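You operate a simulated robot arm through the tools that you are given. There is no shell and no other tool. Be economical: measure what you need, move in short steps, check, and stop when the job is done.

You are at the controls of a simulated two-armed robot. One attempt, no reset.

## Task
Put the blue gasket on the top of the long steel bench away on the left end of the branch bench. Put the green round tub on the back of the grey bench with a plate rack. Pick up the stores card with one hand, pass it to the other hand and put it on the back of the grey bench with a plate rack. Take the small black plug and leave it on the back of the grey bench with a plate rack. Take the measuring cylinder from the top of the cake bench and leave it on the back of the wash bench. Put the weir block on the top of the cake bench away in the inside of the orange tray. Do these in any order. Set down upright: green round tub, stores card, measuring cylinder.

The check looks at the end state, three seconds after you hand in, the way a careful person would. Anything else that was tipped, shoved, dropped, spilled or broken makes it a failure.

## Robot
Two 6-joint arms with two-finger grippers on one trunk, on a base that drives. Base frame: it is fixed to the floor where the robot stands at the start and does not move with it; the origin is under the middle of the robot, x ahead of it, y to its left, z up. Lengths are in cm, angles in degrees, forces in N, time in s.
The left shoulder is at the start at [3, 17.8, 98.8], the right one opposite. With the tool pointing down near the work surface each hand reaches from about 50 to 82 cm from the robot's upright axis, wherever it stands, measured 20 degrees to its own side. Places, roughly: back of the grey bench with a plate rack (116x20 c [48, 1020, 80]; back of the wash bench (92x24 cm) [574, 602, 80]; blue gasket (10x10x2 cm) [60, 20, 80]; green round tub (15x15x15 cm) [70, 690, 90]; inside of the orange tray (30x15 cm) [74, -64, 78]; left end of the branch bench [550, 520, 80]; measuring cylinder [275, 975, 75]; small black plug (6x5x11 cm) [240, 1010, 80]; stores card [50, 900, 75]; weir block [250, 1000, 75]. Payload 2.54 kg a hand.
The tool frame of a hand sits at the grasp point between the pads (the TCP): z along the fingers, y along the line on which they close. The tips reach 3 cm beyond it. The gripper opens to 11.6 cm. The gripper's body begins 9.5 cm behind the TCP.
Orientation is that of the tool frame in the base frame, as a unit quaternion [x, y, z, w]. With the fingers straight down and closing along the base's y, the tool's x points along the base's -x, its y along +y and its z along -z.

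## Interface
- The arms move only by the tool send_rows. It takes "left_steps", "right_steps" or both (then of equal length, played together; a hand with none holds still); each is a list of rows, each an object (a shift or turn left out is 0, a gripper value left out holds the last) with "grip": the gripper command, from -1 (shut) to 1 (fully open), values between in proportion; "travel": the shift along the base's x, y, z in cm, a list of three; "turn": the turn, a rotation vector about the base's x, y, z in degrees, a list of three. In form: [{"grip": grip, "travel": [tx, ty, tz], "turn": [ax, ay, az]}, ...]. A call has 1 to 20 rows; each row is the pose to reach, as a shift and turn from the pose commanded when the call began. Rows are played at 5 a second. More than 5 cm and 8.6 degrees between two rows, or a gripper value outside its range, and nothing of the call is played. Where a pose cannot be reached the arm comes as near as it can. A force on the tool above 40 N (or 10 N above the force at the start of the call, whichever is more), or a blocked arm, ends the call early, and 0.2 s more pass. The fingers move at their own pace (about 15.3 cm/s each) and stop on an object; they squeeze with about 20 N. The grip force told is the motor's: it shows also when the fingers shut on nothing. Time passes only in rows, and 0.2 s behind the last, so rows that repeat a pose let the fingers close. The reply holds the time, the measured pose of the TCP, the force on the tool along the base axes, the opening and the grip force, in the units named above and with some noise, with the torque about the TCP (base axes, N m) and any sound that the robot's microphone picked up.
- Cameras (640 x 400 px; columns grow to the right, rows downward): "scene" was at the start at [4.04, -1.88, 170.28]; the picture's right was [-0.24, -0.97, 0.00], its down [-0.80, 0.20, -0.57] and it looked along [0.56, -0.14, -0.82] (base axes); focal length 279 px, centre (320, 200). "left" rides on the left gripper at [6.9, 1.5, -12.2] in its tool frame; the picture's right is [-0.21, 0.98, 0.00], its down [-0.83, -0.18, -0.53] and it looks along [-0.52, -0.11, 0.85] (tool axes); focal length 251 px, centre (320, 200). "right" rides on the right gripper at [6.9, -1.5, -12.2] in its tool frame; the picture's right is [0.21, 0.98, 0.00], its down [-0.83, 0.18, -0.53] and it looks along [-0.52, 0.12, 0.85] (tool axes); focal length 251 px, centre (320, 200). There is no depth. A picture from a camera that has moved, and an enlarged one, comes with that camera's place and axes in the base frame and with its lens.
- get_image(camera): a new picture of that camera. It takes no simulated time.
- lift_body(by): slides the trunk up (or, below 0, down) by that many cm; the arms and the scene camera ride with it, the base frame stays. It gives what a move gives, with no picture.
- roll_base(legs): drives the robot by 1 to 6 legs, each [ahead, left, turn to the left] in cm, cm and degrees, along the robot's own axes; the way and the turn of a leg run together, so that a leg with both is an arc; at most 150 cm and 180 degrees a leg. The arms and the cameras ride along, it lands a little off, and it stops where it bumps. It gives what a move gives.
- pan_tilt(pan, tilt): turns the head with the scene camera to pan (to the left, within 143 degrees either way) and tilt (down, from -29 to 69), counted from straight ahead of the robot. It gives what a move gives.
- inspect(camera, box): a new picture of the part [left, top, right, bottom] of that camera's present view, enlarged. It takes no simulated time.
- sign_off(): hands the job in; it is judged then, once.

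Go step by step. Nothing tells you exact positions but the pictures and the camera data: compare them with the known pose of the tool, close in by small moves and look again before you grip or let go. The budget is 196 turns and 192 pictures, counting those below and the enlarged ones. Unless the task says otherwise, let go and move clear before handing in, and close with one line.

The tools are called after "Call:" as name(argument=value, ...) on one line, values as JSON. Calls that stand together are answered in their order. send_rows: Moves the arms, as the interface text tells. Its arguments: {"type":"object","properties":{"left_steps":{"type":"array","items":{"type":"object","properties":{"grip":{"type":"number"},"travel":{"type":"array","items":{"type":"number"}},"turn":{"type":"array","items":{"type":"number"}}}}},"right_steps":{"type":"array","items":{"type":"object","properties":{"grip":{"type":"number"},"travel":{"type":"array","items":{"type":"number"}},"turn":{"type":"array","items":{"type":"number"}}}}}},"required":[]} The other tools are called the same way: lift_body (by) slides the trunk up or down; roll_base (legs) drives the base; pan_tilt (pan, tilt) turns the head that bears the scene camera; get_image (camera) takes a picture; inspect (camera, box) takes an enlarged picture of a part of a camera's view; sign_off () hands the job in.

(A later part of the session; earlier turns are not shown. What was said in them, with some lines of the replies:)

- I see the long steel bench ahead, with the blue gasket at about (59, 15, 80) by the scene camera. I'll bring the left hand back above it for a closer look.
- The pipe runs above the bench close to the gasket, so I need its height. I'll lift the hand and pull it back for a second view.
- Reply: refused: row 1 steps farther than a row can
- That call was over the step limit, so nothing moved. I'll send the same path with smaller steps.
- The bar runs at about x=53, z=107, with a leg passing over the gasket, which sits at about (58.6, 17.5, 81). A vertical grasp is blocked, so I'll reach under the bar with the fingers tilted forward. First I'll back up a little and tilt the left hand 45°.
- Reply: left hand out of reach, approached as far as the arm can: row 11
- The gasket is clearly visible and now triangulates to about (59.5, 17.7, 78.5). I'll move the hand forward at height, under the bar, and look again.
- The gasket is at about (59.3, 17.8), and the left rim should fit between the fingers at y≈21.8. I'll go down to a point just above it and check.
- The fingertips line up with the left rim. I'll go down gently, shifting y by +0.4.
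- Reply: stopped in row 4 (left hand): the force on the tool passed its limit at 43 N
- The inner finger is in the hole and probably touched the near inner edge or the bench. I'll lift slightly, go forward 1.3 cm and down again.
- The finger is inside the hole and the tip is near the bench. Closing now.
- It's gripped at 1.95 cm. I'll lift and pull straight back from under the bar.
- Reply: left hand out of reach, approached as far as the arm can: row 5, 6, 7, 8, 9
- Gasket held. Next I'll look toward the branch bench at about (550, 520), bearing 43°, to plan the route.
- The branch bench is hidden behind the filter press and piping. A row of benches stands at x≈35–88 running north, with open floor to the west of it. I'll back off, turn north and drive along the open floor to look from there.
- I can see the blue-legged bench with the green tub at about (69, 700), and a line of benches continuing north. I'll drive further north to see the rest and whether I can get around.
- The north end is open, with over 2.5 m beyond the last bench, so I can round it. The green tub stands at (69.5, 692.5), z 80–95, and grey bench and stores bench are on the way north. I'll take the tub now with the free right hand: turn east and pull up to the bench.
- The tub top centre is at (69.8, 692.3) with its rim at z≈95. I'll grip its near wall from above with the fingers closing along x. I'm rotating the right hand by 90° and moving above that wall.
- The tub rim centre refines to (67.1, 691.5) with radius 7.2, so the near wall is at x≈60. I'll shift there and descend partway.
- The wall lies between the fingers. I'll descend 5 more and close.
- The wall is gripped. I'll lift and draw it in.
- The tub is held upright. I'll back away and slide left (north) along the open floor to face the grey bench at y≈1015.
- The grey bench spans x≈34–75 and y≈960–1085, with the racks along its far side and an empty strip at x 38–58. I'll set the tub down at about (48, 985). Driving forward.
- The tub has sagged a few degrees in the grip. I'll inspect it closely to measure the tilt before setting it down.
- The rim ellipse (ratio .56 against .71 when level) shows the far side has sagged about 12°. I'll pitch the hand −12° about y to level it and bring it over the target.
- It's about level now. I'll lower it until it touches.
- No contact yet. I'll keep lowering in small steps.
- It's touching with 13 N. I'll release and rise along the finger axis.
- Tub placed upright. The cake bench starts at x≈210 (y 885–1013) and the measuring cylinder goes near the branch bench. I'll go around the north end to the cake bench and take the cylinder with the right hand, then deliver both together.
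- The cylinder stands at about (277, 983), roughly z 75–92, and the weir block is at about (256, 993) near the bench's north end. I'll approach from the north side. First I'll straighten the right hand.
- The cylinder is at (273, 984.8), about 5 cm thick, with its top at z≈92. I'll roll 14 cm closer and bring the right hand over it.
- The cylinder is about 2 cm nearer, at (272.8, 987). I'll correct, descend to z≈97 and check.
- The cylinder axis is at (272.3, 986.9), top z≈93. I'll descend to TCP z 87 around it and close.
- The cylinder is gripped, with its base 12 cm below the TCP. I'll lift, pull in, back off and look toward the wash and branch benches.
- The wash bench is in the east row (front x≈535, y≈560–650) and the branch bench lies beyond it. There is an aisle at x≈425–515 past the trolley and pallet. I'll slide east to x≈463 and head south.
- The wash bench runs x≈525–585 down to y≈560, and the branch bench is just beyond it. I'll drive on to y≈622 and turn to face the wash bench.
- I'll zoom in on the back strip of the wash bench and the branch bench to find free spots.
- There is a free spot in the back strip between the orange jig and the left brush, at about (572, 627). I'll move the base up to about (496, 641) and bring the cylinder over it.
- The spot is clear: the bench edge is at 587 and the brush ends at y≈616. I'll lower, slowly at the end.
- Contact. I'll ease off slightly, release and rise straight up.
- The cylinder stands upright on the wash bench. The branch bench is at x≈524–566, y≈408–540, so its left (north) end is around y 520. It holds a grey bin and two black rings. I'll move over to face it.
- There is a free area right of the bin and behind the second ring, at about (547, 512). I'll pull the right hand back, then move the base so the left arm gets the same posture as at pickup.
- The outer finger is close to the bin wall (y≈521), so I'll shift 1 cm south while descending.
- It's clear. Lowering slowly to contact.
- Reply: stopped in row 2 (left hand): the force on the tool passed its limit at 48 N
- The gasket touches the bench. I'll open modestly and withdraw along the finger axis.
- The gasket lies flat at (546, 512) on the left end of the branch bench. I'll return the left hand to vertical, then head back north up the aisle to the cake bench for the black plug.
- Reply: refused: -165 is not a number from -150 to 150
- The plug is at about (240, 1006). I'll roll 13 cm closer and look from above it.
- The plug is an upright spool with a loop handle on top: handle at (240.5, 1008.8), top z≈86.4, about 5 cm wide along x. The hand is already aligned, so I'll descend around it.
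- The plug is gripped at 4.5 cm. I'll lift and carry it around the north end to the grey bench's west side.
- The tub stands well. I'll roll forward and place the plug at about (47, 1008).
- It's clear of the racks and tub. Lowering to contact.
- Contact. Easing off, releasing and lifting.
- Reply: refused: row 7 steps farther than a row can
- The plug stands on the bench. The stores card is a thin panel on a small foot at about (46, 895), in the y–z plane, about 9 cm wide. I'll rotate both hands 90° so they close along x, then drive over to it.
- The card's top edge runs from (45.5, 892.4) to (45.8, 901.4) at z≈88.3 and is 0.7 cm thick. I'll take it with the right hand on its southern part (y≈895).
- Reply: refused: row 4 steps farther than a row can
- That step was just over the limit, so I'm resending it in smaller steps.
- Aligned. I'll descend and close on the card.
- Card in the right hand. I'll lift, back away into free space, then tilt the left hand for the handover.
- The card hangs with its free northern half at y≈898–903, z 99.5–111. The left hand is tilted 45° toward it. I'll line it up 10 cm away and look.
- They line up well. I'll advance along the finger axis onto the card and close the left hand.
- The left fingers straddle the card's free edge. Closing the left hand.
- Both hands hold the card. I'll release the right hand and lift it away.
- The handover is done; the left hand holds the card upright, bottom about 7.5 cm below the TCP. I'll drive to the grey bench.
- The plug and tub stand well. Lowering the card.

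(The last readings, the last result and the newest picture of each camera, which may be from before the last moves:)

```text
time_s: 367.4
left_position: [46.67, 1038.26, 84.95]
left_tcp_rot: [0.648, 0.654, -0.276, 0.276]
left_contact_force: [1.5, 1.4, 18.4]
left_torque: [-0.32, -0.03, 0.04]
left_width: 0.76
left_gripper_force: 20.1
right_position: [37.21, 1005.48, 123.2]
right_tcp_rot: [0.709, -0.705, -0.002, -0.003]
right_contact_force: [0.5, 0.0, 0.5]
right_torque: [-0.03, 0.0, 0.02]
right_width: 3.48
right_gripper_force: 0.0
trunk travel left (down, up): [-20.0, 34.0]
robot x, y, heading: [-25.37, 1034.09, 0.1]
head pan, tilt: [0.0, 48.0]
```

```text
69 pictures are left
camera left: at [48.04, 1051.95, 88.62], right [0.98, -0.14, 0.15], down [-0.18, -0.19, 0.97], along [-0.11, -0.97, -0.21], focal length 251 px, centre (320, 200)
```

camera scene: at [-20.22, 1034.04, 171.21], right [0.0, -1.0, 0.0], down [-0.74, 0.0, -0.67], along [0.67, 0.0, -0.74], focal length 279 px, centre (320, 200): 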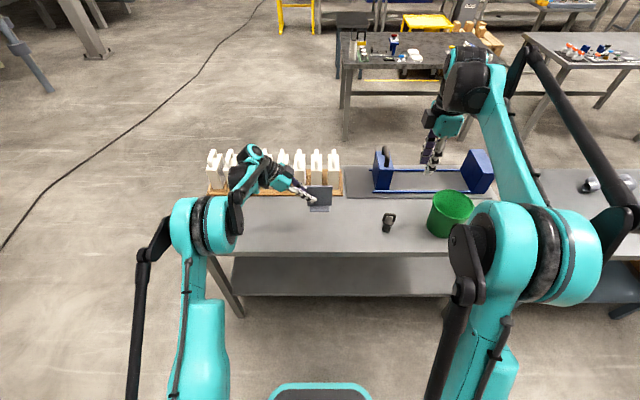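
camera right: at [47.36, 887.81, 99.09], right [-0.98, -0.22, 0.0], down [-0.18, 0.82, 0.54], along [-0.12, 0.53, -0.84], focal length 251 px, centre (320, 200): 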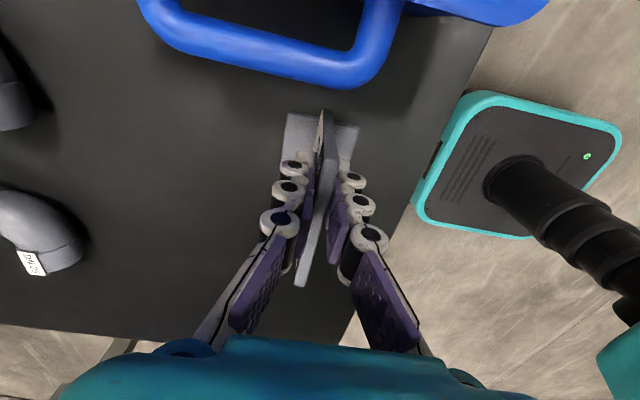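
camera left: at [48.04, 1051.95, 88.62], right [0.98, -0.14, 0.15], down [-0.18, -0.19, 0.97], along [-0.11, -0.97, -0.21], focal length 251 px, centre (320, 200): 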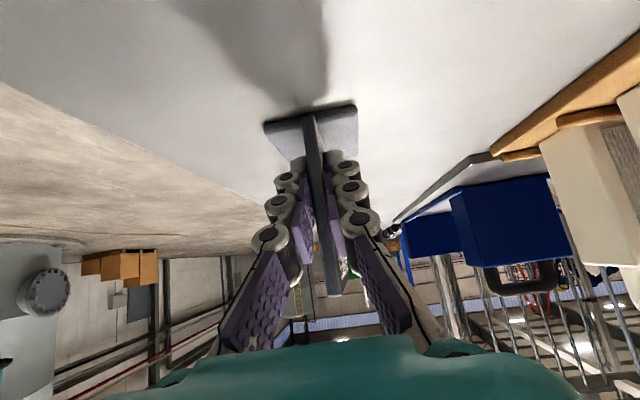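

Contact. I'll ease off, open and retreat along the finger axis.

Call:
send_rows(left_steps=[{"travel": [0, 0, 0.2]}, {"travel": [0, 0, 0.2], "grip": -0.7}, {"travel": [0, 0, 0.2], "grip": -0.45}, {"travel": [0, 0, 0.2], "grip": -0.45}, {"travel": [0, 2, 2.2]}, {"travel": [0, 5, 5.5]}, {"travel": [0, 8, 9]}, {"travel": [0, 10, 13]}, {"travel": [-3, 11, 16.5]}, {"travel": [-7, 11, 19]}, {"travel": [-11, 11, 21]}])

Call:
inspect(camera="scene", box=[200, 130, 460, 290])

```text
time_s: 369.8
left_position: [35.63, 1049.15, 105.99]
left_tcp_rot: [0.649, 0.654, -0.276, 0.275]
left_contact_force: [0.7, -0.3, 1.1]
left_torque: [0.01, -0.03, 0.02]
left_width: 3.19
left_gripper_force: 0.1
right_position: [37.19, 1005.47, 123.18]
right_tcp_rot: [0.709, -0.706, -0.002, -0.003]
right_contact_force: [0.2, 0.2, 0.6]
right_torque: [-0.06, -0.1, -0.01]
right_width: 3.49
right_gripper_force: 0.1
trunk travel left (down, up): [-20.0, 34.0]
robot x, y, heading: [-25.11, 1034.11, 0.4]
head pan, tilt: [0.0, 48.0]
```

```text
2.46 times, centred on (330, 210) of scene
camera zoom: at [-20.46, 1034.03, 171.22], right [0.01, -1.0, 0.0], down [-0.74, 0.0, -0.67], along [0.67, 0.0, -0.74], focal length 686 px, centre (295, 175)
```

zoom: 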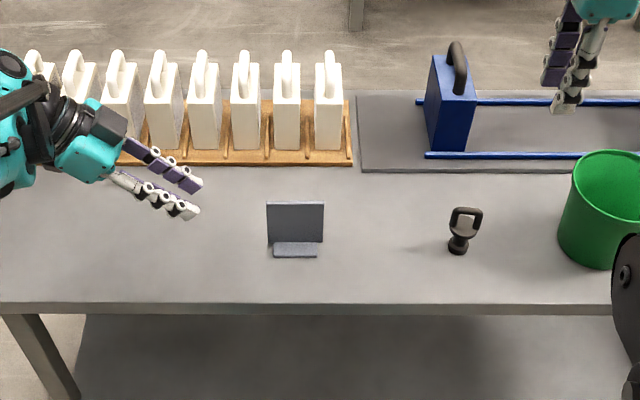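

The card, plug and tub all stand in the back strip. Now for the weir block: I'll back off, return both hands to the standard orientation, and drive around to the cake bench's north side.

Call:
roll_base(legs=[[-45, 0, 0]])

Call:
send_rows(left_steps=[{"turn": [8, 0, 0]}, {"turn": [16, 0, 0]}, {"turn": [24, 0, 0]}, {"turn": [32, 0, 0]}, {"turn": [40, 0, 0]}, {"turn": [45, 0, 0]}], right_steps=[{"turn": [0, 0, -8.2], "travel": [-2, 0, -2]}, {"turn": [0, 0, -16.4], "travel": [-4, 0, -4]}, {"turn": [0, 0, -24.6], "travel": [-6, 0, -6]}, {"turn": [0, 0, -32.8], "travel": [-8, 0, -8]}, {"turn": [0, 0, -41], "travel": [-10, 0, -10]}, {"turn": [0, 0, -49], "travel": [-12, 0, -12]}])

Call:
send_rows(left_steps=[{"turn": [0, 0, 8.2]}, {"turn": [0, 0, 16.4]}, {"turn": [0, 0, 24.6]}, {"turn": [0, 0, 32.8]}, {"turn": [0, 0, 41]}, {"turn": [0, 0, 49.2]}, {"turn": [0, 0, 57.4]}, {"turn": [0, 0, 65.6]}, {"turn": [0, 0, 73.8]}, {"turn": [0, 0, 82]}, {"turn": [0, 0, 90]}], right_steps=[{"turn": [0, 0, -3.7]}, {"turn": [0, 0, -7.4]}, {"turn": [0, 0, -11.1]}, {"turn": [0, 0, -14.8]}, {"turn": [0, 0, -18.5]}, {"turn": [0, 0, -22.2]}, {"turn": [0, 0, -25.9]}, {"turn": [0, 0, -29.6]}, {"turn": [0, 0, -33.3]}, {"turn": [0, 0, -37]}, {"turn": [0, 0, -41]}])

Call:
roll_base(legs=[[0, 103, 0], [150, 0, 0], [150, 0, 0], [35, 0, 0], [0, 0, -90], [72, 0, 0]])

Call:
pan_tilt(pan=0, tilt=52)

Call:
get_image(camera="scene")

Call:
get_image(camera="right")

```text
time_s: 372.5
left_position: [-9.19, 1048.87, 105.97]
left_tcp_rot: [0.65, 0.653, -0.276, 0.275]
left_contact_force: [0.2, -0.6, -0.6]
left_torque: [-0.02, -0.04, 0.05]
left_width: 3.19
left_gripper_force: 0.0
right_position: [-7.88, 1005.18, 123.19]
right_tcp_rot: [0.708, -0.707, -0.003, -0.003]
right_contact_force: [0.0, -0.6, -0.1]
right_torque: [0.0, 0.0, 0.02]
right_width: 3.48
right_gripper_force: 0.0
trunk travel left (down, up): [-20.0, 34.0]
robot x, y, heading: [-70.4, 1034.01, -0.0]
head pan, tilt: [0.0, 48.0]
```

```text
time_s: 373.9
left_position: [-9.35, 1048.8, 105.91]
left_tcp_rot: [0.705, 0.709, -0.004, 0.004]
left_contact_force: [0.6, 0.4, 0.1]
left_torque: [0.01, -0.03, 0.0]
left_width: 3.18
left_gripper_force: 0.0
right_position: [-19.88, 1005.11, 111.17]
right_tcp_rot: [-0.349, 0.937, 0.001, 0.003]
right_contact_force: [-0.9, 0.8, 0.1]
right_torque: [0.02, -0.02, -0.04]
right_width: 3.48
right_gripper_force: 0.1
trunk travel left (down, up): [-20.0, 34.0]
robot x, y, heading: [-70.44, 1034.08, 0.1]
head pan, tilt: [0.0, 48.0]
```

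```text
time_s: 376.3
left_position: [-9.14, 1048.9, 105.85]
left_tcp_rot: [-0.004, 1.0, -0.001, 0.008]
left_contact_force: [-0.1, 0.0, -0.8]
left_torque: [-0.02, -0.03, 0.01]
left_width: 3.2
left_gripper_force: 0.0
right_position: [-19.9, 1005.16, 111.25]
right_tcp_rot: [0.0, 1.0, 0.0, 0.003]
right_contact_force: [-0.5, -0.6, -0.3]
right_torque: [0.0, -0.01, -0.03]
right_width: 3.48
right_gripper_force: 0.0
trunk travel left (down, up): [-20.0, 34.0]
robot x, y, heading: [-70.26, 1033.9, 0.1]
head pan, tilt: [0.0, 48.0]
```

```text
time_s: 404.9
left_position: [275.97, 997.76, 105.86]
left_tcp_rot: [0.715, 0.7, -0.005, 0.004]
left_contact_force: [0.8, 0.3, 0.5]
left_torque: [0.01, 0.02, 0.02]
left_width: 3.19
left_gripper_force: 0.1
right_position: [232.37, 1009.42, 111.16]
right_tcp_rot: [0.715, 0.699, -0.002, 0.002]
right_contact_force: [-0.7, 0.1, 0.8]
right_torque: [0.03, -0.01, -0.02]
right_width: 3.5
right_gripper_force: 0.1
trunk travel left (down, up): [-20.0, 34.0]
robot x, y, heading: [262.53, 1059.26, -90.9]
head pan, tilt: [0.0, 48.0]
```

```text
time_s: 405.5
left_position: [275.91, 997.69, 105.83]
left_tcp_rot: [0.714, 0.7, -0.006, 0.005]
left_contact_force: [-0.2, -0.3, 0.3]
left_torque: [-0.01, -0.01, 0.03]
left_width: 3.18
left_gripper_force: 0.0
right_position: [232.37, 1009.51, 111.14]
right_tcp_rot: [0.715, 0.699, -0.002, 0.003]
right_contact_force: [0.2, -0.4, -0.1]
right_torque: [-0.02, -0.04, 0.03]
right_width: 3.48
right_gripper_force: 0.2
trunk travel left (down, up): [-20.0, 34.0]
robot x, y, heading: [262.65, 1059.0, -91.5]
head pan, tilt: [0.0, 52.0]
```

```text
67 pictures are left
camera scene: at [262.37, 1054.57, 170.67], right [-1.0, 0.02, 0.0], down [0.02, 0.79, -0.62], along [-0.01, -0.62, -0.79], focal length 279 px, centre (320, 200)
```

scene: 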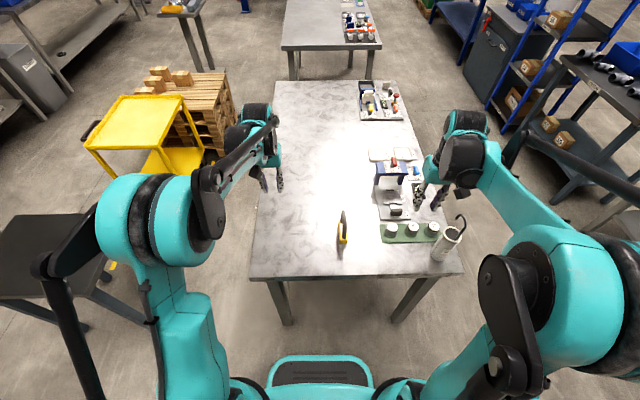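

```text
66 pictures are left
camera right: at [231.09, 1016.5, 123.24], right [0.98, 0.19, 0.0], down [0.16, -0.83, 0.54], along [0.1, -0.53, -0.84], focal length 251 px, centre (320, 200)
```

right: 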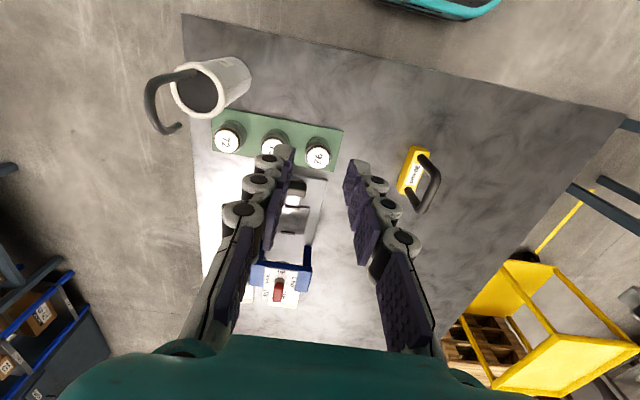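

Call:
inspect(camera="scene", box=[300, 190, 400, 260])

Call:
inspect(camera="right", box=[360, 120, 480, 230])

Call:
inspect(camera="left", box=[0, 60, 240, 230])

```text
5.71 times, centred on (350, 225) of scene
camera zoom: at [262.37, 1054.57, 170.67], right [-1.0, 0.02, 0.0], down [0.02, 0.79, -0.62], along [-0.01, -0.62, -0.79], focal length 1592 px, centre (149, 57)
```

zoom: 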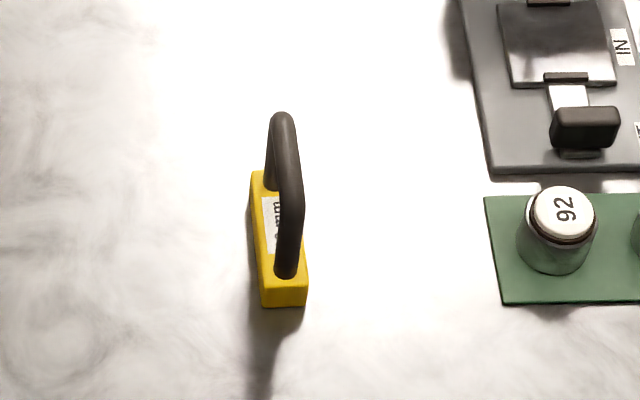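

```text
3.64 times, centred on (420, 175) of right
camera zoom: at [231.09, 1016.5, 123.24], right [0.98, 0.19, 0.0], down [0.16, -0.83, 0.54], along [0.1, -0.53, -0.84], focal length 914 px, centre (-44, 291)
```

zoom: 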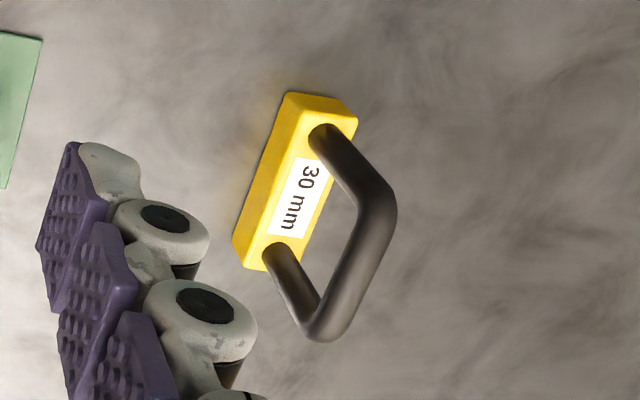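

```text
2.35 times, centred on (120, 145) of left
camera zoom: at [277.38, 1004.95, 118.11], right [0.97, -0.23, 0.0], down [-0.2, -0.81, 0.55], along [-0.13, -0.53, -0.84], focal length 592 px, centre (791, 329)
```

zoom: 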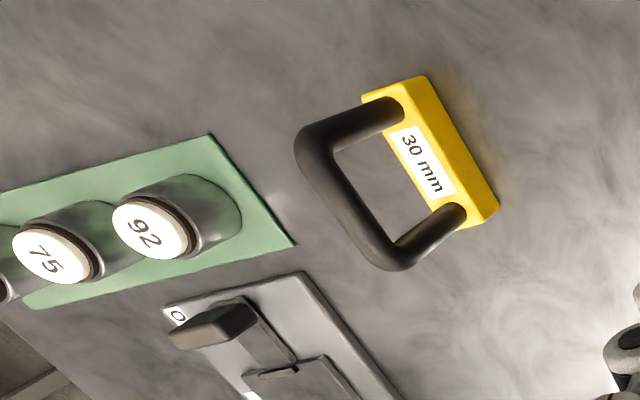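

The weir block ("30 mm") lies along y with an upright loop handle; its top bar centre is at (252.4, 999.3, 88.7). I'll take it with the right hand closing along x, moving the left hand aside.

Call:
send_rows(right_steps=[{"travel": [4, -2, 0], "grip": -0.2}, {"travel": [8, -4, 0]}, {"travel": [12, -6, 0]}, {"travel": [16, -8, 0]}, {"travel": [20, -10.2, -2]}, {"travel": [20, -10.2, -6.5]}, {"travel": [20, -10.2, -10]}], left_steps=[{"travel": [2, 2, 1]}, {"travel": [4, 4, 2]}, {"travel": [6, 6, 3]}, {"travel": [8, 8, 4]}, {"travel": [10, 10, 4]}, {"travel": [10, 12, 4]}, {"travel": [10, 12, 4]}])

Call:
get_image(camera="right")

Call:
inspect(camera="scene", box=[290, 160, 420, 250])

```text
time_s: 407.1
left_position: [285.93, 1009.77, 109.77]
left_tcp_rot: [0.713, 0.701, -0.005, 0.003]
left_contact_force: [-0.1, -0.7, -0.3]
left_torque: [0.04, 0.0, 0.02]
left_width: 3.2
left_gripper_force: 0.1
right_position: [252.62, 999.11, 100.97]
right_tcp_rot: [0.715, 0.699, -0.002, 0.001]
right_contact_force: [-0.2, -1.0, -0.7]
right_torque: [0.03, 0.0, 0.01]
right_width: 4.65
right_gripper_force: 0.1
trunk travel left (down, up): [-20.0, 34.0]
robot x, y, heading: [262.26, 1059.38, -91.4]
head pan, tilt: [0.0, 52.0]
```

```text
62 pictures are left
camera right: at [251.28, 1006.06, 113.11], right [0.98, 0.19, 0.0], down [0.16, -0.83, 0.54], along [0.1, -0.53, -0.84], focal length 251 px, centre (320, 200)
```

right: 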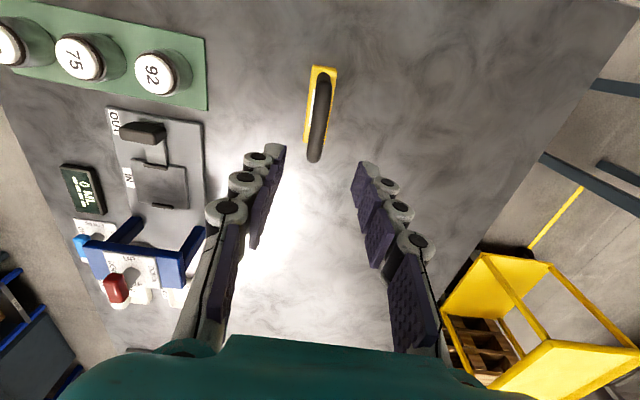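

```text
4.44 times, centred on (355, 205) of scene
camera zoom: at [262.48, 1054.36, 170.66], right [-1.0, 0.02, 0.0], down [0.02, 0.79, -0.61], along [-0.01, -0.61, -0.79], focal length 1238 px, centre (164, 178)
```

zoom: 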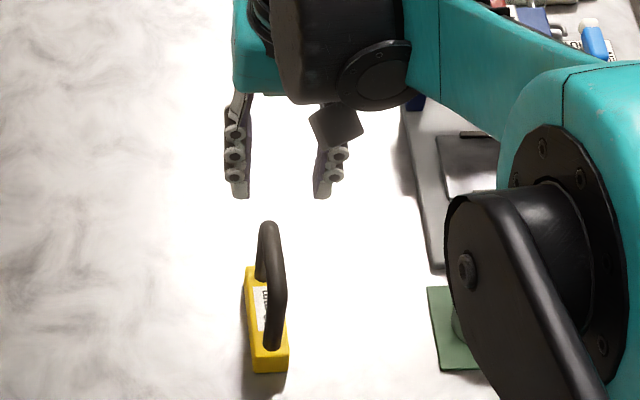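

Call:
send_rows(right_steps=[{"travel": [-0.3, 0.6, -4]}, {"travel": [-0.3, 0.6, -8.5]}, {"travel": [-0.3, 0.6, -13]}, {"travel": [-0.3, 0.6, -13], "grip": -0.6}, {"travel": [-0.3, 0.6, -13], "grip": -1}, {"travel": [-0.3, 0.6, -13], "grip": -1}, {"travel": [-0.3, 0.6, -13], "grip": -1}])

Call:
get_image(camera="right")

```text
time_s: 408.7
left_position: [285.95, 1009.84, 109.91]
left_tcp_rot: [0.714, 0.7, -0.006, 0.004]
left_contact_force: [-0.4, 0.8, 0.0]
left_torque: [0.0, -0.03, 0.02]
left_width: 3.19
left_gripper_force: 0.0
right_position: [252.16, 999.92, 88.0]
right_tcp_rot: [0.715, 0.699, -0.003, 0.002]
right_contact_force: [-0.1, -0.3, -0.8]
right_torque: [0.01, -0.03, -0.03]
right_width: 1.4
right_gripper_force: 20.0
trunk travel left (down, up): [-20.0, 34.0]
robot x, y, heading: [262.29, 1059.3, -91.3]
head pan, tilt: [0.0, 52.0]
```

```text
60 pictures are left
camera right: at [250.82, 1006.88, 100.14], right [0.98, 0.19, 0.0], down [0.16, -0.83, 0.54], along [0.1, -0.53, -0.84], focal length 251 px, centre (320, 200)
```

right: 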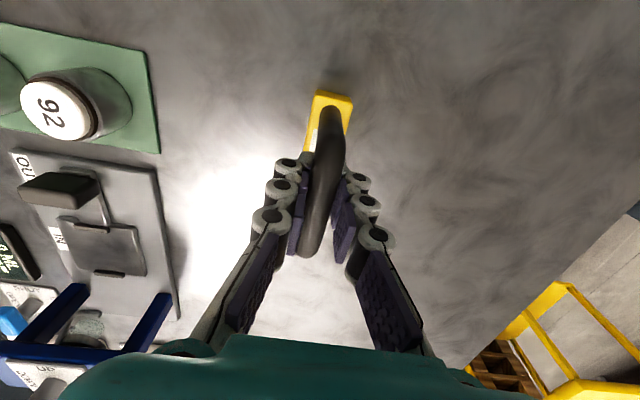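

The weir block is gripped. I'll lift it and drive west to the middle aisle (x≈150), then south.

Call:
send_rows(right_steps=[{"travel": [0, 0, 3]}, {"travel": [0, 0, 8]}, {"travel": [0, 0, 13]}, {"travel": [0, 0, 18]}, {"travel": [0, 4, 20]}, {"travel": [0, 8, 20]}])

Call:
roll_base(legs=[[-52, 0, 1.3], [0, -112, 0], [110, 0, 0]])

Call:
pan_tilt(pan=0, tilt=20)

Call:
get_image(camera="scene")

Call:
get_image(camera="right")

```text
time_s: 410.1
left_position: [285.76, 1009.94, 109.98]
left_tcp_rot: [0.713, 0.701, -0.005, 0.005]
left_contact_force: [0.4, 0.4, 0.1]
left_torque: [0.01, 0.0, 0.01]
left_width: 3.16
left_gripper_force: 0.0
right_position: [252.15, 1008.04, 108.12]
right_tcp_rot: [0.715, 0.699, -0.003, 0.002]
right_contact_force: [0.3, -0.2, -2.1]
right_torque: [0.02, -0.01, -0.02]
right_width: 1.37
right_gripper_force: 19.7
trunk travel left (down, up): [-20.0, 34.0]
robot x, y, heading: [262.43, 1058.84, -91.5]
head pan, tilt: [0.0, 52.0]
```

```text
time_s: 423.7
left_position: [175.93, 951.95, 109.88]
left_tcp_rot: [0.708, 0.706, -0.006, 0.005]
left_contact_force: [1.3, -0.1, 0.9]
left_torque: [0.04, 0.02, 0.01]
left_width: 3.2
left_gripper_force: 0.2
right_position: [142.22, 949.6, 108.02]
right_tcp_rot: [0.71, 0.704, -0.003, 0.003]
right_contact_force: [-1.0, -0.5, -1.2]
right_torque: [0.01, 0.01, -0.03]
right_width: 1.36
right_gripper_force: 20.5
trunk travel left (down, up): [-20.0, 34.0]
robot x, y, heading: [151.51, 1000.95, -90.7]
head pan, tilt: [0.0, 52.0]
```

```text
time_s: 424.7
left_position: [175.79, 952.05, 109.94]
left_tcp_rot: [0.709, 0.705, -0.005, 0.005]
left_contact_force: [-0.7, -0.2, 1.0]
left_torque: [-0.01, -0.01, 0.03]
left_width: 3.19
left_gripper_force: 0.0
right_position: [142.04, 949.69, 108.14]
right_tcp_rot: [0.71, 0.704, -0.002, 0.002]
right_contact_force: [0.2, -0.1, -1.9]
right_torque: [0.0, -0.01, -0.01]
right_width: 1.38
right_gripper_force: 19.9
trunk travel left (down, up): [-20.0, 34.0]
robot x, y, heading: [152.17, 1000.68, -90.8]
head pan, tilt: [0.0, 20.0]
```

```text
59 pictures are left
camera scene: at [151.73, 994.63, 175.49], right [-1.0, 0.01, 0.0], down [0.0, 0.34, -0.94], along [-0.01, -0.94, -0.34], focal length 279 px, centre (320, 200)
```

scene: 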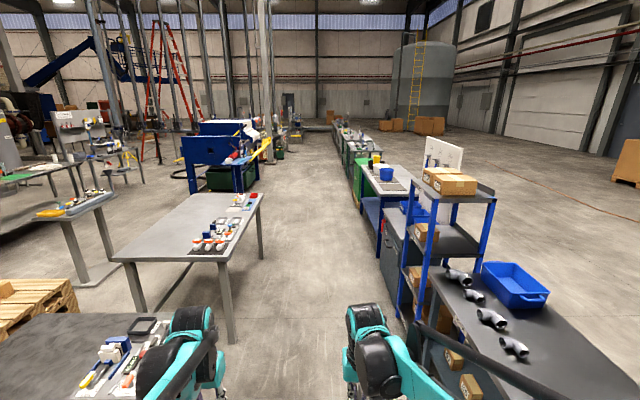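

```text
58 pictures are left
camera right: at [140.76, 956.57, 120.18], right [0.98, 0.21, 0.0], down [0.17, -0.82, 0.54], along [0.11, -0.53, -0.84], focal length 251 px, centre (320, 200)
```

right: 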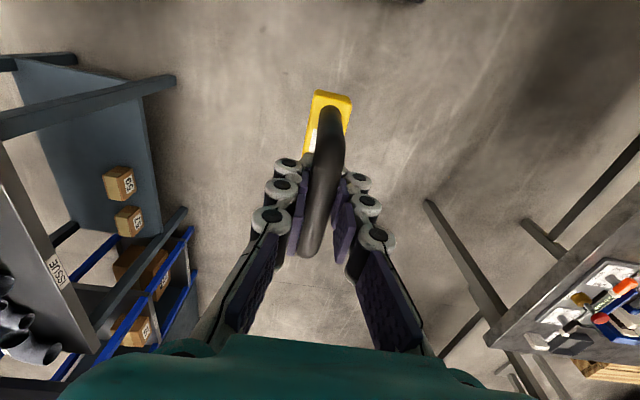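

The aisle is clear. I'll drive south along x≈150 to y≈250.

Call:
roll_base(legs=[[150, 0, 0.8], [150, 0, 0], [150, 0, 0], [150, 0, 0], [130, 0, 0]])

Call:
get_image(camera="scene")

```text
time_s: 459.2
left_position: [179.47, 224.49, 109.88]
left_tcp_rot: [0.703, 0.711, -0.005, 0.004]
left_contact_force: [-0.2, -0.7, -0.3]
left_torque: [0.06, -0.03, 0.01]
left_width: 3.17
left_gripper_force: 0.1
right_position: [145.7, 221.61, 108.16]
right_tcp_rot: [0.705, 0.71, -0.003, 0.002]
right_contact_force: [-0.3, 0.2, -1.5]
right_torque: [0.0, -0.04, 0.01]
right_width: 1.37
right_gripper_force: 19.7
trunk travel left (down, up): [-20.0, 34.0]
robot x, y, heading: [154.58, 273.2, -89.5]
head pan, tilt: [0.0, 20.0]
```

```text
57 pictures are left
camera scene: at [154.61, 266.68, 175.49], right [-1.0, -0.01, 0.0], down [0.0, 0.34, -0.94], along [0.01, -0.94, -0.34], focal length 279 px, centre (320, 200)
```

scene: 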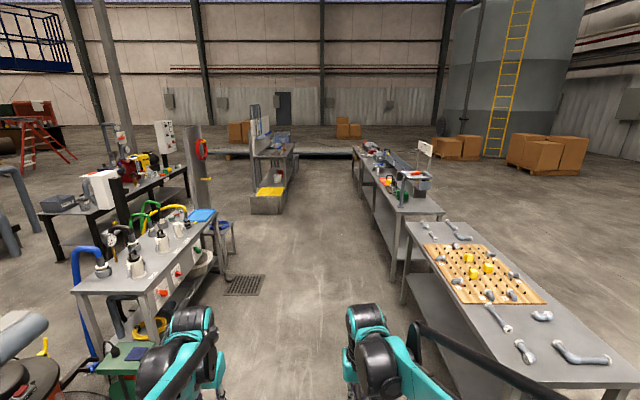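

The aisle is still clear. I'll go down to y≈−82 and turn west to face the flume bench from its east side.

Call:
roll_base(legs=[[150, 0, -0.5], [150, 0, 0], [55, 0, 0], [0, 0, -90]])

Call:
pan_tilt(pan=0, tilt=42)

Call:
get_image(camera="scene")

```text
time_s: 480.4
left_position: [103.64, -107.5, 109.96]
left_tcp_rot: [1.0, -0.004, -0.006, 0.0]
left_contact_force: [-0.7, 0.4, -1.0]
left_torque: [-0.01, 0.0, 0.02]
left_width: 3.19
left_gripper_force: 0.0
right_position: [101.38, -73.85, 108.09]
right_tcp_rot: [1.0, -0.007, -0.004, 0.0]
right_contact_force: [-0.2, -1.1, -1.5]
right_torque: [0.0, 0.0, -0.01]
right_width: 1.36
right_gripper_force: 19.8
trunk travel left (down, up): [-20.0, 34.0]
robot x, y, heading: [153.08, -83.56, 179.4]
head pan, tilt: [0.0, 20.0]
```

```text
time_s: 481.2
left_position: [103.69, -107.47, 109.93]
left_tcp_rot: [1.0, -0.004, -0.007, 0.0]
left_contact_force: [0.0, -0.2, -0.4]
left_torque: [0.0, 0.01, 0.02]
left_width: 3.17
left_gripper_force: 0.1
right_position: [101.32, -73.66, 108.08]
right_tcp_rot: [1.0, -0.008, -0.003, 0.0]
right_contact_force: [0.2, 0.0, -0.7]
right_torque: [0.03, 0.05, -0.01]
right_width: 1.39
right_gripper_force: 19.8
trunk travel left (down, up): [-20.0, 34.0]
robot x, y, heading: [152.87, -83.73, 179.3]
head pan, tilt: [0.0, 42.0]
```

```text
56 pictures are left
camera scene: at [147.48, -83.71, 172.07], right [0.01, 1.0, 0.0], down [0.67, -0.01, -0.74], along [-0.74, 0.01, -0.67], focal length 279 px, centre (320, 200)
```

scene: 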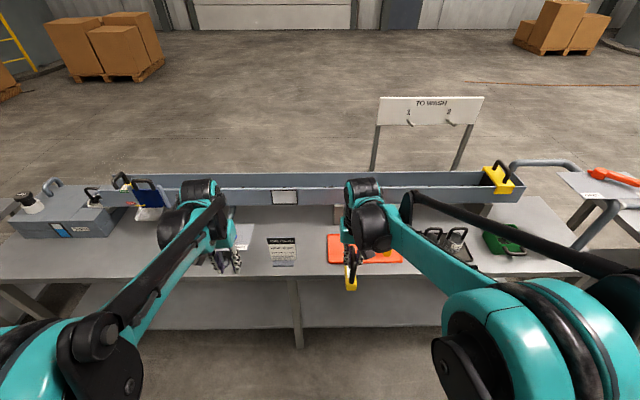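

Call:
inspect(camera="scene", box=[260, 200, 480, 310])

Call:
get_image(camera="right")

```text
2.91 times, centred on (370, 255) of scene
camera zoom: at [147.48, -83.71, 172.07], right [0.01, 1.0, 0.0], down [0.67, -0.01, -0.74], along [-0.74, 0.01, -0.67], focal length 810 px, centre (174, 40)
```

zoom: 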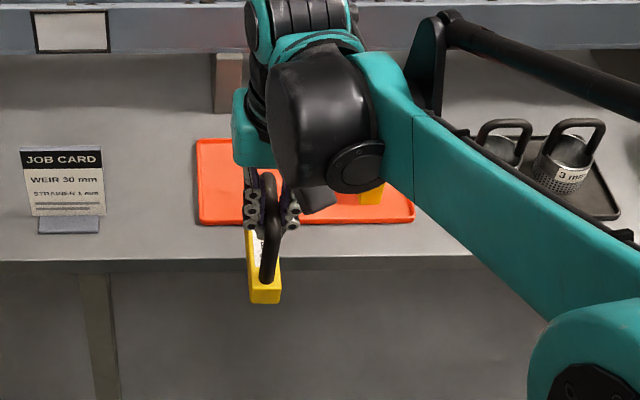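

```text
54 pictures are left
camera right: at [108.47, -72.45, 120.18], right [0.2, -0.98, 0.0], down [-0.82, -0.17, 0.54], along [-0.53, -0.11, -0.84], focal length 251 px, centre (320, 200)
```

right: 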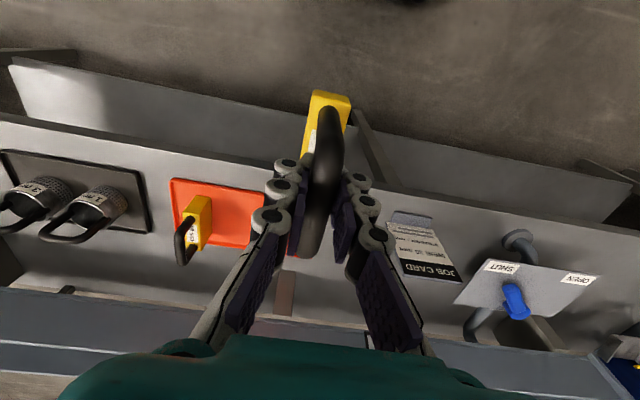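

The orange tray spans x 66–81, y −79 to −49.5, with another block at y≈−55. The southern half is free, so I'll set mine at about (73.8, −68.5). Moving 15 cm closer and over it.

Call:
roll_base(legs=[[15, 0, 0.6]])

Call:
send_rows(right_steps=[{"travel": [-4, 2, 0]}, {"travel": [-8, 4, 0]}, {"travel": [-12, 5, 0]}])

Call:
get_image(camera="right")

Call:
get_image(camera="scene")

```text
time_s: 482.6
left_position: [88.75, -107.95, 109.81]
left_tcp_rot: [1.0, 0.001, -0.006, -0.001]
left_contact_force: [-1.2, 0.4, -0.4]
left_torque: [0.02, -0.06, -0.01]
left_width: 3.21
left_gripper_force: 0.0
right_position: [86.22, -74.33, 108.03]
right_tcp_rot: [1.0, -0.002, -0.003, 0.0]
right_contact_force: [-0.5, 0.0, -1.5]
right_torque: [0.04, -0.06, 0.03]
right_width: 1.37
right_gripper_force: 19.9
trunk travel left (down, up): [-20.0, 34.0]
robot x, y, heading: [138.21, -83.67, 179.9]
head pan, tilt: [0.0, 42.0]
```

```text
time_s: 483.4
left_position: [88.79, -107.92, 109.88]
left_tcp_rot: [1.0, 0.001, -0.007, -0.001]
left_contact_force: [-1.4, -0.8, 1.1]
left_torque: [-0.03, -0.03, 0.0]
left_width: 3.21
left_gripper_force: 0.1
right_position: [74.03, -69.03, 107.83]
right_tcp_rot: [1.0, -0.002, -0.002, 0.0]
right_contact_force: [0.1, 0.5, -1.6]
right_torque: [0.0, -0.07, -0.04]
right_width: 1.38
right_gripper_force: 20.3
trunk travel left (down, up): [-20.0, 34.0]
robot x, y, heading: [138.09, -83.49, 180.2]
head pan, tilt: [0.0, 42.0]
```

```text
53 pictures are left
camera right: at [81.09, -67.64, 120.05], right [0.21, -0.98, 0.0], down [-0.82, -0.18, 0.54], along [-0.53, -0.11, -0.84], focal length 251 px, centre (320, 200)
```

right: 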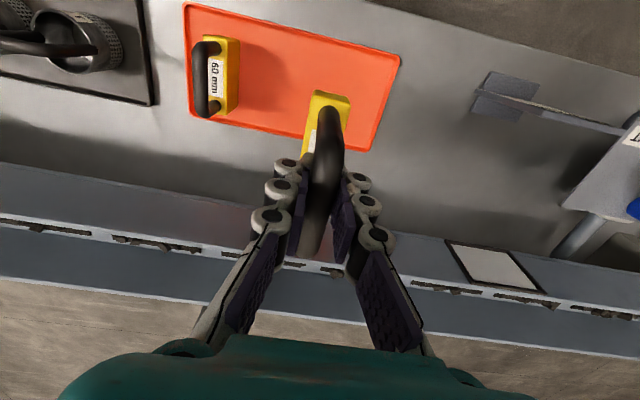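

```text
52 pictures are left
camera scene: at [132.27, -83.62, 172.05], right [0.0, 1.0, 0.0], down [0.67, 0.0, -0.74], along [-0.74, 0.0, -0.67], focal length 279 px, centre (320, 200)
```

scene: 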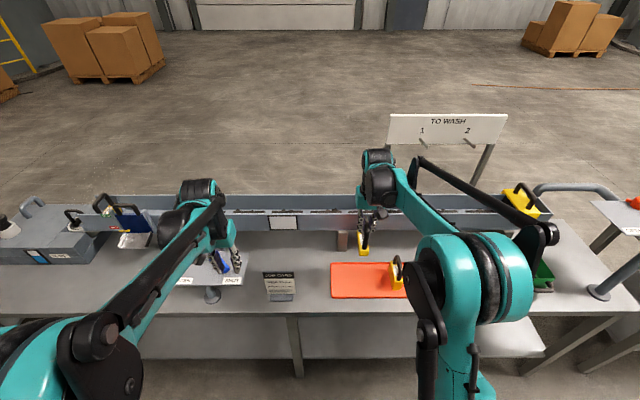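

My block (30 mm) hangs over the free half, clear of the 60 mm block and the flume wall. Lowering.

Call:
send_rows(right_steps=[{"travel": [-0.3, 0.6, -4]}, {"travel": [-0.3, 0.6, -8]}, {"travel": [-0.3, 0.6, -12]}, {"travel": [-0.3, 0.6, -14.5]}])

Call:
get_image(camera="right")

Call:
inspect(camera="scene", box=[290, 180, 450, 310])

```text
time_s: 484.4
left_position: [88.92, -107.96, 109.93]
left_tcp_rot: [1.0, 0.001, -0.007, -0.001]
left_contact_force: [0.4, 0.5, -0.5]
left_torque: [-0.01, 0.06, -0.01]
left_width: 3.21
left_gripper_force: 0.1
right_position: [73.92, -68.68, 93.58]
right_tcp_rot: [1.0, -0.001, -0.003, 0.0]
right_contact_force: [-0.5, -0.7, -1.6]
right_torque: [0.0, -0.02, -0.02]
right_width: 1.39
right_gripper_force: 20.3
trunk travel left (down, up): [-20.0, 34.0]
robot x, y, heading: [138.01, -83.29, 180.1]
head pan, tilt: [0.0, 42.0]
```

```text
51 pictures are left
camera right: at [80.93, -67.26, 105.68], right [0.21, -0.98, 0.0], down [-0.82, -0.18, 0.54], along [-0.53, -0.11, -0.84], focal length 251 px, centre (320, 200)
```

right: 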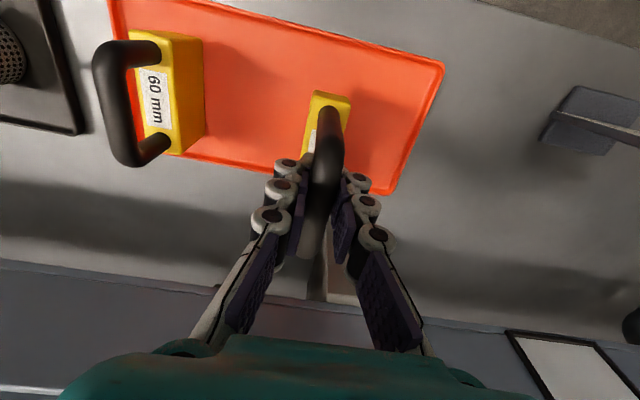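

```text
3.08 times, centred on (370, 245) of scene
camera zoom: at [132.46, -83.65, 172.06], right [0.0, 1.0, 0.0], down [0.67, 0.0, -0.74], along [-0.74, 0.0, -0.67], focal length 857 px, centre (166, 62)
```

zoom: 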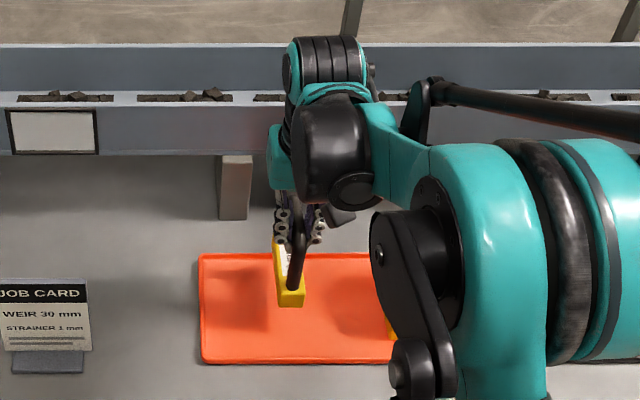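

The block reaches about 3.4 cm toward me and 6 cm away from the TCP, so I'll shift +1 cm in x to centre it in the tray, then lower slowly.

Call:
send_rows(right_steps=[{"travel": [1, 0, 0]}, {"travel": [1, 0, -1]}, {"travel": [1, 0, -2]}, {"travel": [1, 0, -2.5]}, {"travel": [1, 0, -2.9]}, {"travel": [1, 0, -3.2]}])

Call:
get_image(camera="right")

```text
time_s: 485.8
left_position: [88.84, -107.87, 109.83]
left_tcp_rot: [1.0, 0.001, -0.007, 0.0]
left_contact_force: [0.2, -0.2, 0.0]
left_torque: [0.01, -0.04, 0.01]
left_width: 3.19
left_gripper_force: 0.2
right_position: [74.9, -68.68, 90.39]
right_tcp_rot: [1.0, 0.0, -0.003, 0.0]
right_contact_force: [-0.1, 0.3, -1.0]
right_torque: [0.02, -0.04, -0.02]
right_width: 1.34
right_gripper_force: 20.3
trunk travel left (down, up): [-20.0, 34.0]
robot x, y, heading: [137.52, -83.31, 180.0]
head pan, tilt: [0.0, 42.0]
```

```text
49 pictures are left
camera right: at [81.99, -67.22, 102.5], right [0.21, -0.98, 0.0], down [-0.82, -0.18, 0.54], along [-0.53, -0.11, -0.84], focal length 251 px, centre (320, 200)
```

right: 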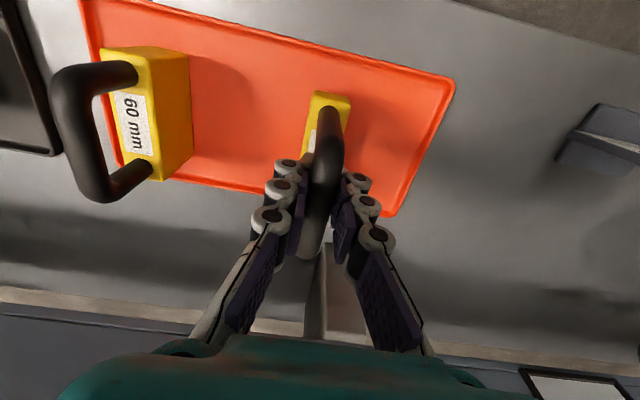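

Call:
send_rows(right_steps=[{"travel": [0, 0, -0.4]}, {"travel": [0, 0, -0.8]}, {"travel": [0, 0, -1.1]}, {"travel": [0, 0, -1.1]}])

Call:
inspect(camera="scene", box=[290, 180, 450, 310])

```text
time_s: 486.8
left_position: [89.08, -107.94, 109.92]
left_tcp_rot: [1.0, 0.001, -0.007, -0.001]
left_contact_force: [0.2, -1.1, -0.3]
left_torque: [0.02, 0.01, 0.02]
left_width: 3.18
left_gripper_force: 0.0
right_position: [75.06, -68.72, 89.23]
right_tcp_rot: [1.0, -0.001, -0.003, 0.0]
right_contact_force: [-1.0, -0.4, -1.5]
right_torque: [0.02, -0.04, -0.04]
right_width: 1.35
right_gripper_force: 20.3
trunk travel left (down, up): [-20.0, 34.0]
robot x, y, heading: [137.59, -83.9, 179.8]
head pan, tilt: [0.0, 42.0]
```

```text
3.08 times, centred on (370, 245) of scene
camera zoom: at [132.49, -83.65, 172.06], right [0.0, 1.0, 0.0], down [0.67, 0.0, -0.74], along [-0.74, 0.0, -0.67], focal length 857 px, centre (166, 62)
```

zoom: 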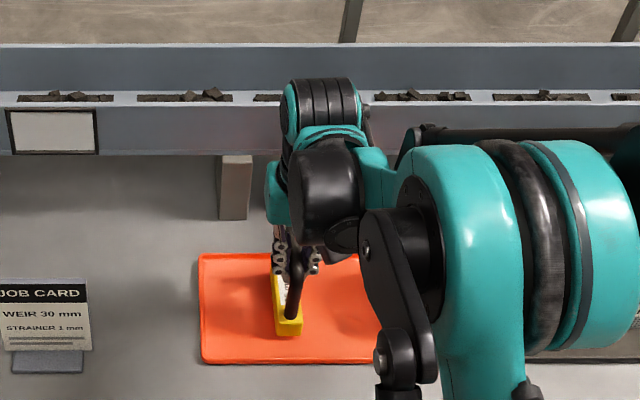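

Call:
send_rows(right_steps=[{"travel": [0, 0, -0.4]}, {"travel": [0, 0, -0.8]}, {"travel": [0, 0, -1.1]}, {"travel": [0, 0, -1.1]}])

```text
time_s: 487.8
left_position: [89.02, -107.9, 109.88]
left_tcp_rot: [1.0, 0.002, -0.008, -0.001]
left_contact_force: [-0.5, -0.7, -0.3]
left_torque: [0.0, -0.02, 0.02]
left_width: 3.17
left_gripper_force: 0.1
right_position: [75.25, -68.66, 88.25]
right_tcp_rot: [1.0, -0.001, -0.004, 0.0]
right_contact_force: [-0.4, -2.5, 15.4]
right_torque: [0.05, -0.08, 0.02]
right_width: 1.39
right_gripper_force: 20.1
trunk travel left (down, up): [-20.0, 34.0]
robot x, y, heading: [137.75, -83.77, 179.8]
head pan, tilt: [0.0, 42.0]
```

Contact. Checking that it sits inside the tray rim before releasing.

Call:
get_image(camera="right")

Call:
inspect(camera="scene", box=[320, 230, 420, 300])

```text
47 pictures are left
camera right: at [82.16, -67.29, 100.34], right [0.21, -0.98, 0.0], down [-0.82, -0.18, 0.54], along [-0.53, -0.11, -0.84], focal length 251 px, centre (320, 200)
```

right: 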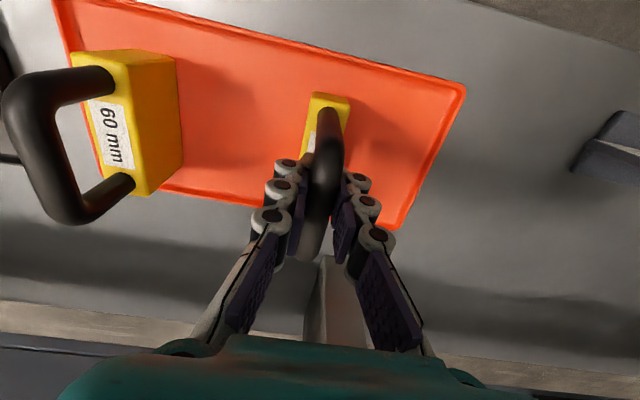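

```text
5.71 times, centred on (370, 265) of scene
camera zoom: at [132.67, -83.73, 172.07], right [0.0, 1.0, 0.0], down [0.67, 0.0, -0.74], along [-0.74, 0.0, -0.67], focal length 1592 px, centre (34, -171)
```

zoom: 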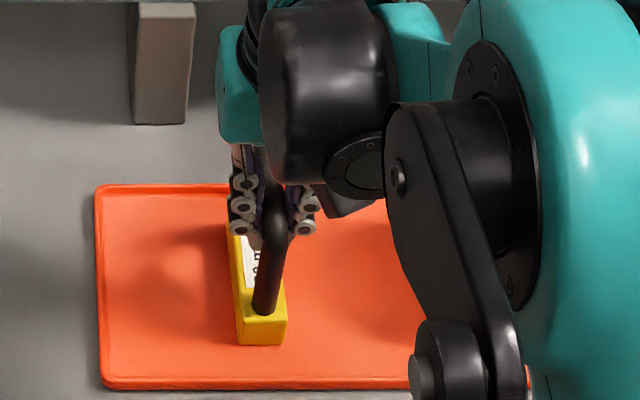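

It's inside the tray. Releasing and lifting straight up, then drawing back.

Call:
send_rows(right_steps=[{"travel": [0, 0, 0.2], "grip": -0.7}, {"travel": [0, 0, 0.2], "grip": -0.4}, {"travel": [0, 0, 0.2], "grip": -0.4}, {"travel": [0, 0, 3]}, {"travel": [0, 0, 7]}, {"travel": [0, 0, 11.5]}, {"travel": [0, 0, 16]}, {"travel": [0, 0, 20]}, {"travel": [4, 0, 22]}, {"travel": [8, 0, 23]}, {"travel": [12, 0, 23]}, {"travel": [16, 0, 23]}])

Call:
roll_base(legs=[[-20, 0, 0]])

Call:
get_image(camera="right")

Call:
inspect(camera="scene", box=[260, 160, 480, 310])

```text
time_s: 490.4
left_position: [89.02, -107.84, 109.92]
left_tcp_rot: [1.0, 0.001, -0.009, -0.001]
left_contact_force: [0.6, 0.1, 0.3]
left_torque: [0.01, 0.01, 0.0]
left_width: 3.19
left_gripper_force: 0.1
right_position: [91.25, -68.53, 111.18]
right_tcp_rot: [1.0, -0.001, -0.004, -0.001]
right_contact_force: [1.3, -0.2, 0.1]
right_torque: [0.01, 0.05, 0.02]
right_width: 3.48
right_gripper_force: 0.1
trunk travel left (down, up): [-20.0, 34.0]
robot x, y, heading: [137.87, -83.71, 180.0]
head pan, tilt: [0.0, 42.0]
```

```text
time_s: 492.0
left_position: [108.89, -108.03, 110.06]
left_tcp_rot: [1.0, 0.001, -0.007, -0.002]
left_contact_force: [-0.2, 0.5, 0.0]
left_torque: [-0.02, 0.03, 0.04]
left_width: 3.2
left_gripper_force: 0.1
right_position: [111.05, -68.66, 111.16]
right_tcp_rot: [1.0, -0.001, -0.004, 0.0]
right_contact_force: [0.5, 0.5, 0.5]
right_torque: [0.0, 0.03, 0.03]
right_width: 3.47
right_gripper_force: 0.1
trunk travel left (down, up): [-20.0, 34.0]
robot x, y, heading: [157.7, -83.52, 180.1]
head pan, tilt: [0.0, 42.0]
```

```text
45 pictures are left
camera right: at [118.1, -67.22, 123.27], right [0.21, -0.98, 0.0], down [-0.82, -0.18, 0.54], along [-0.53, -0.11, -0.84], focal length 251 px, centre (320, 200)
```

right: 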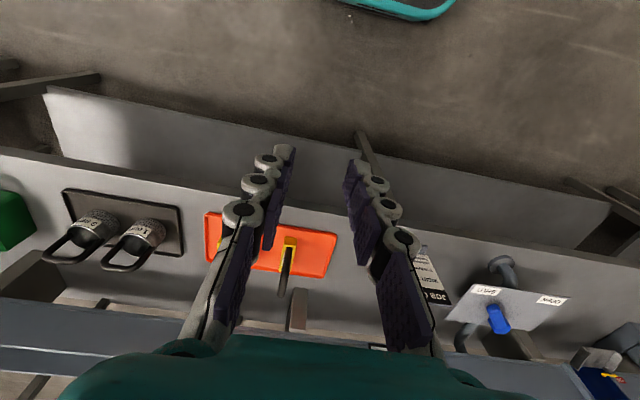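

```text
2.67 times, centred on (370, 235) of scene
camera zoom: at [152.57, -83.7, 172.07], right [0.0, 1.0, 0.0], down [0.67, 0.0, -0.74], along [-0.74, 0.0, -0.67], focal length 743 px, centre (187, 107)
```

zoom: 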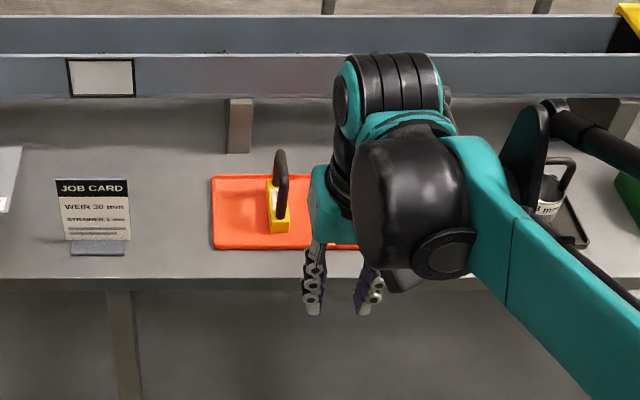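

The weir block stands in the orange tray and the hands are clear. All six items have been seen in place, so I'm handing in.

Call:
sign_off()

```text
The job is handed in.
```

All six items are where you asked and I've handed the job in: the gasket is on the branch bench, the cylinder on the wash bench, and the weir block in the orange tray. The tub, plug and stores card (passed right hand to left) are on the back of the grey bench, and the tub, card and cylinder stand upright.
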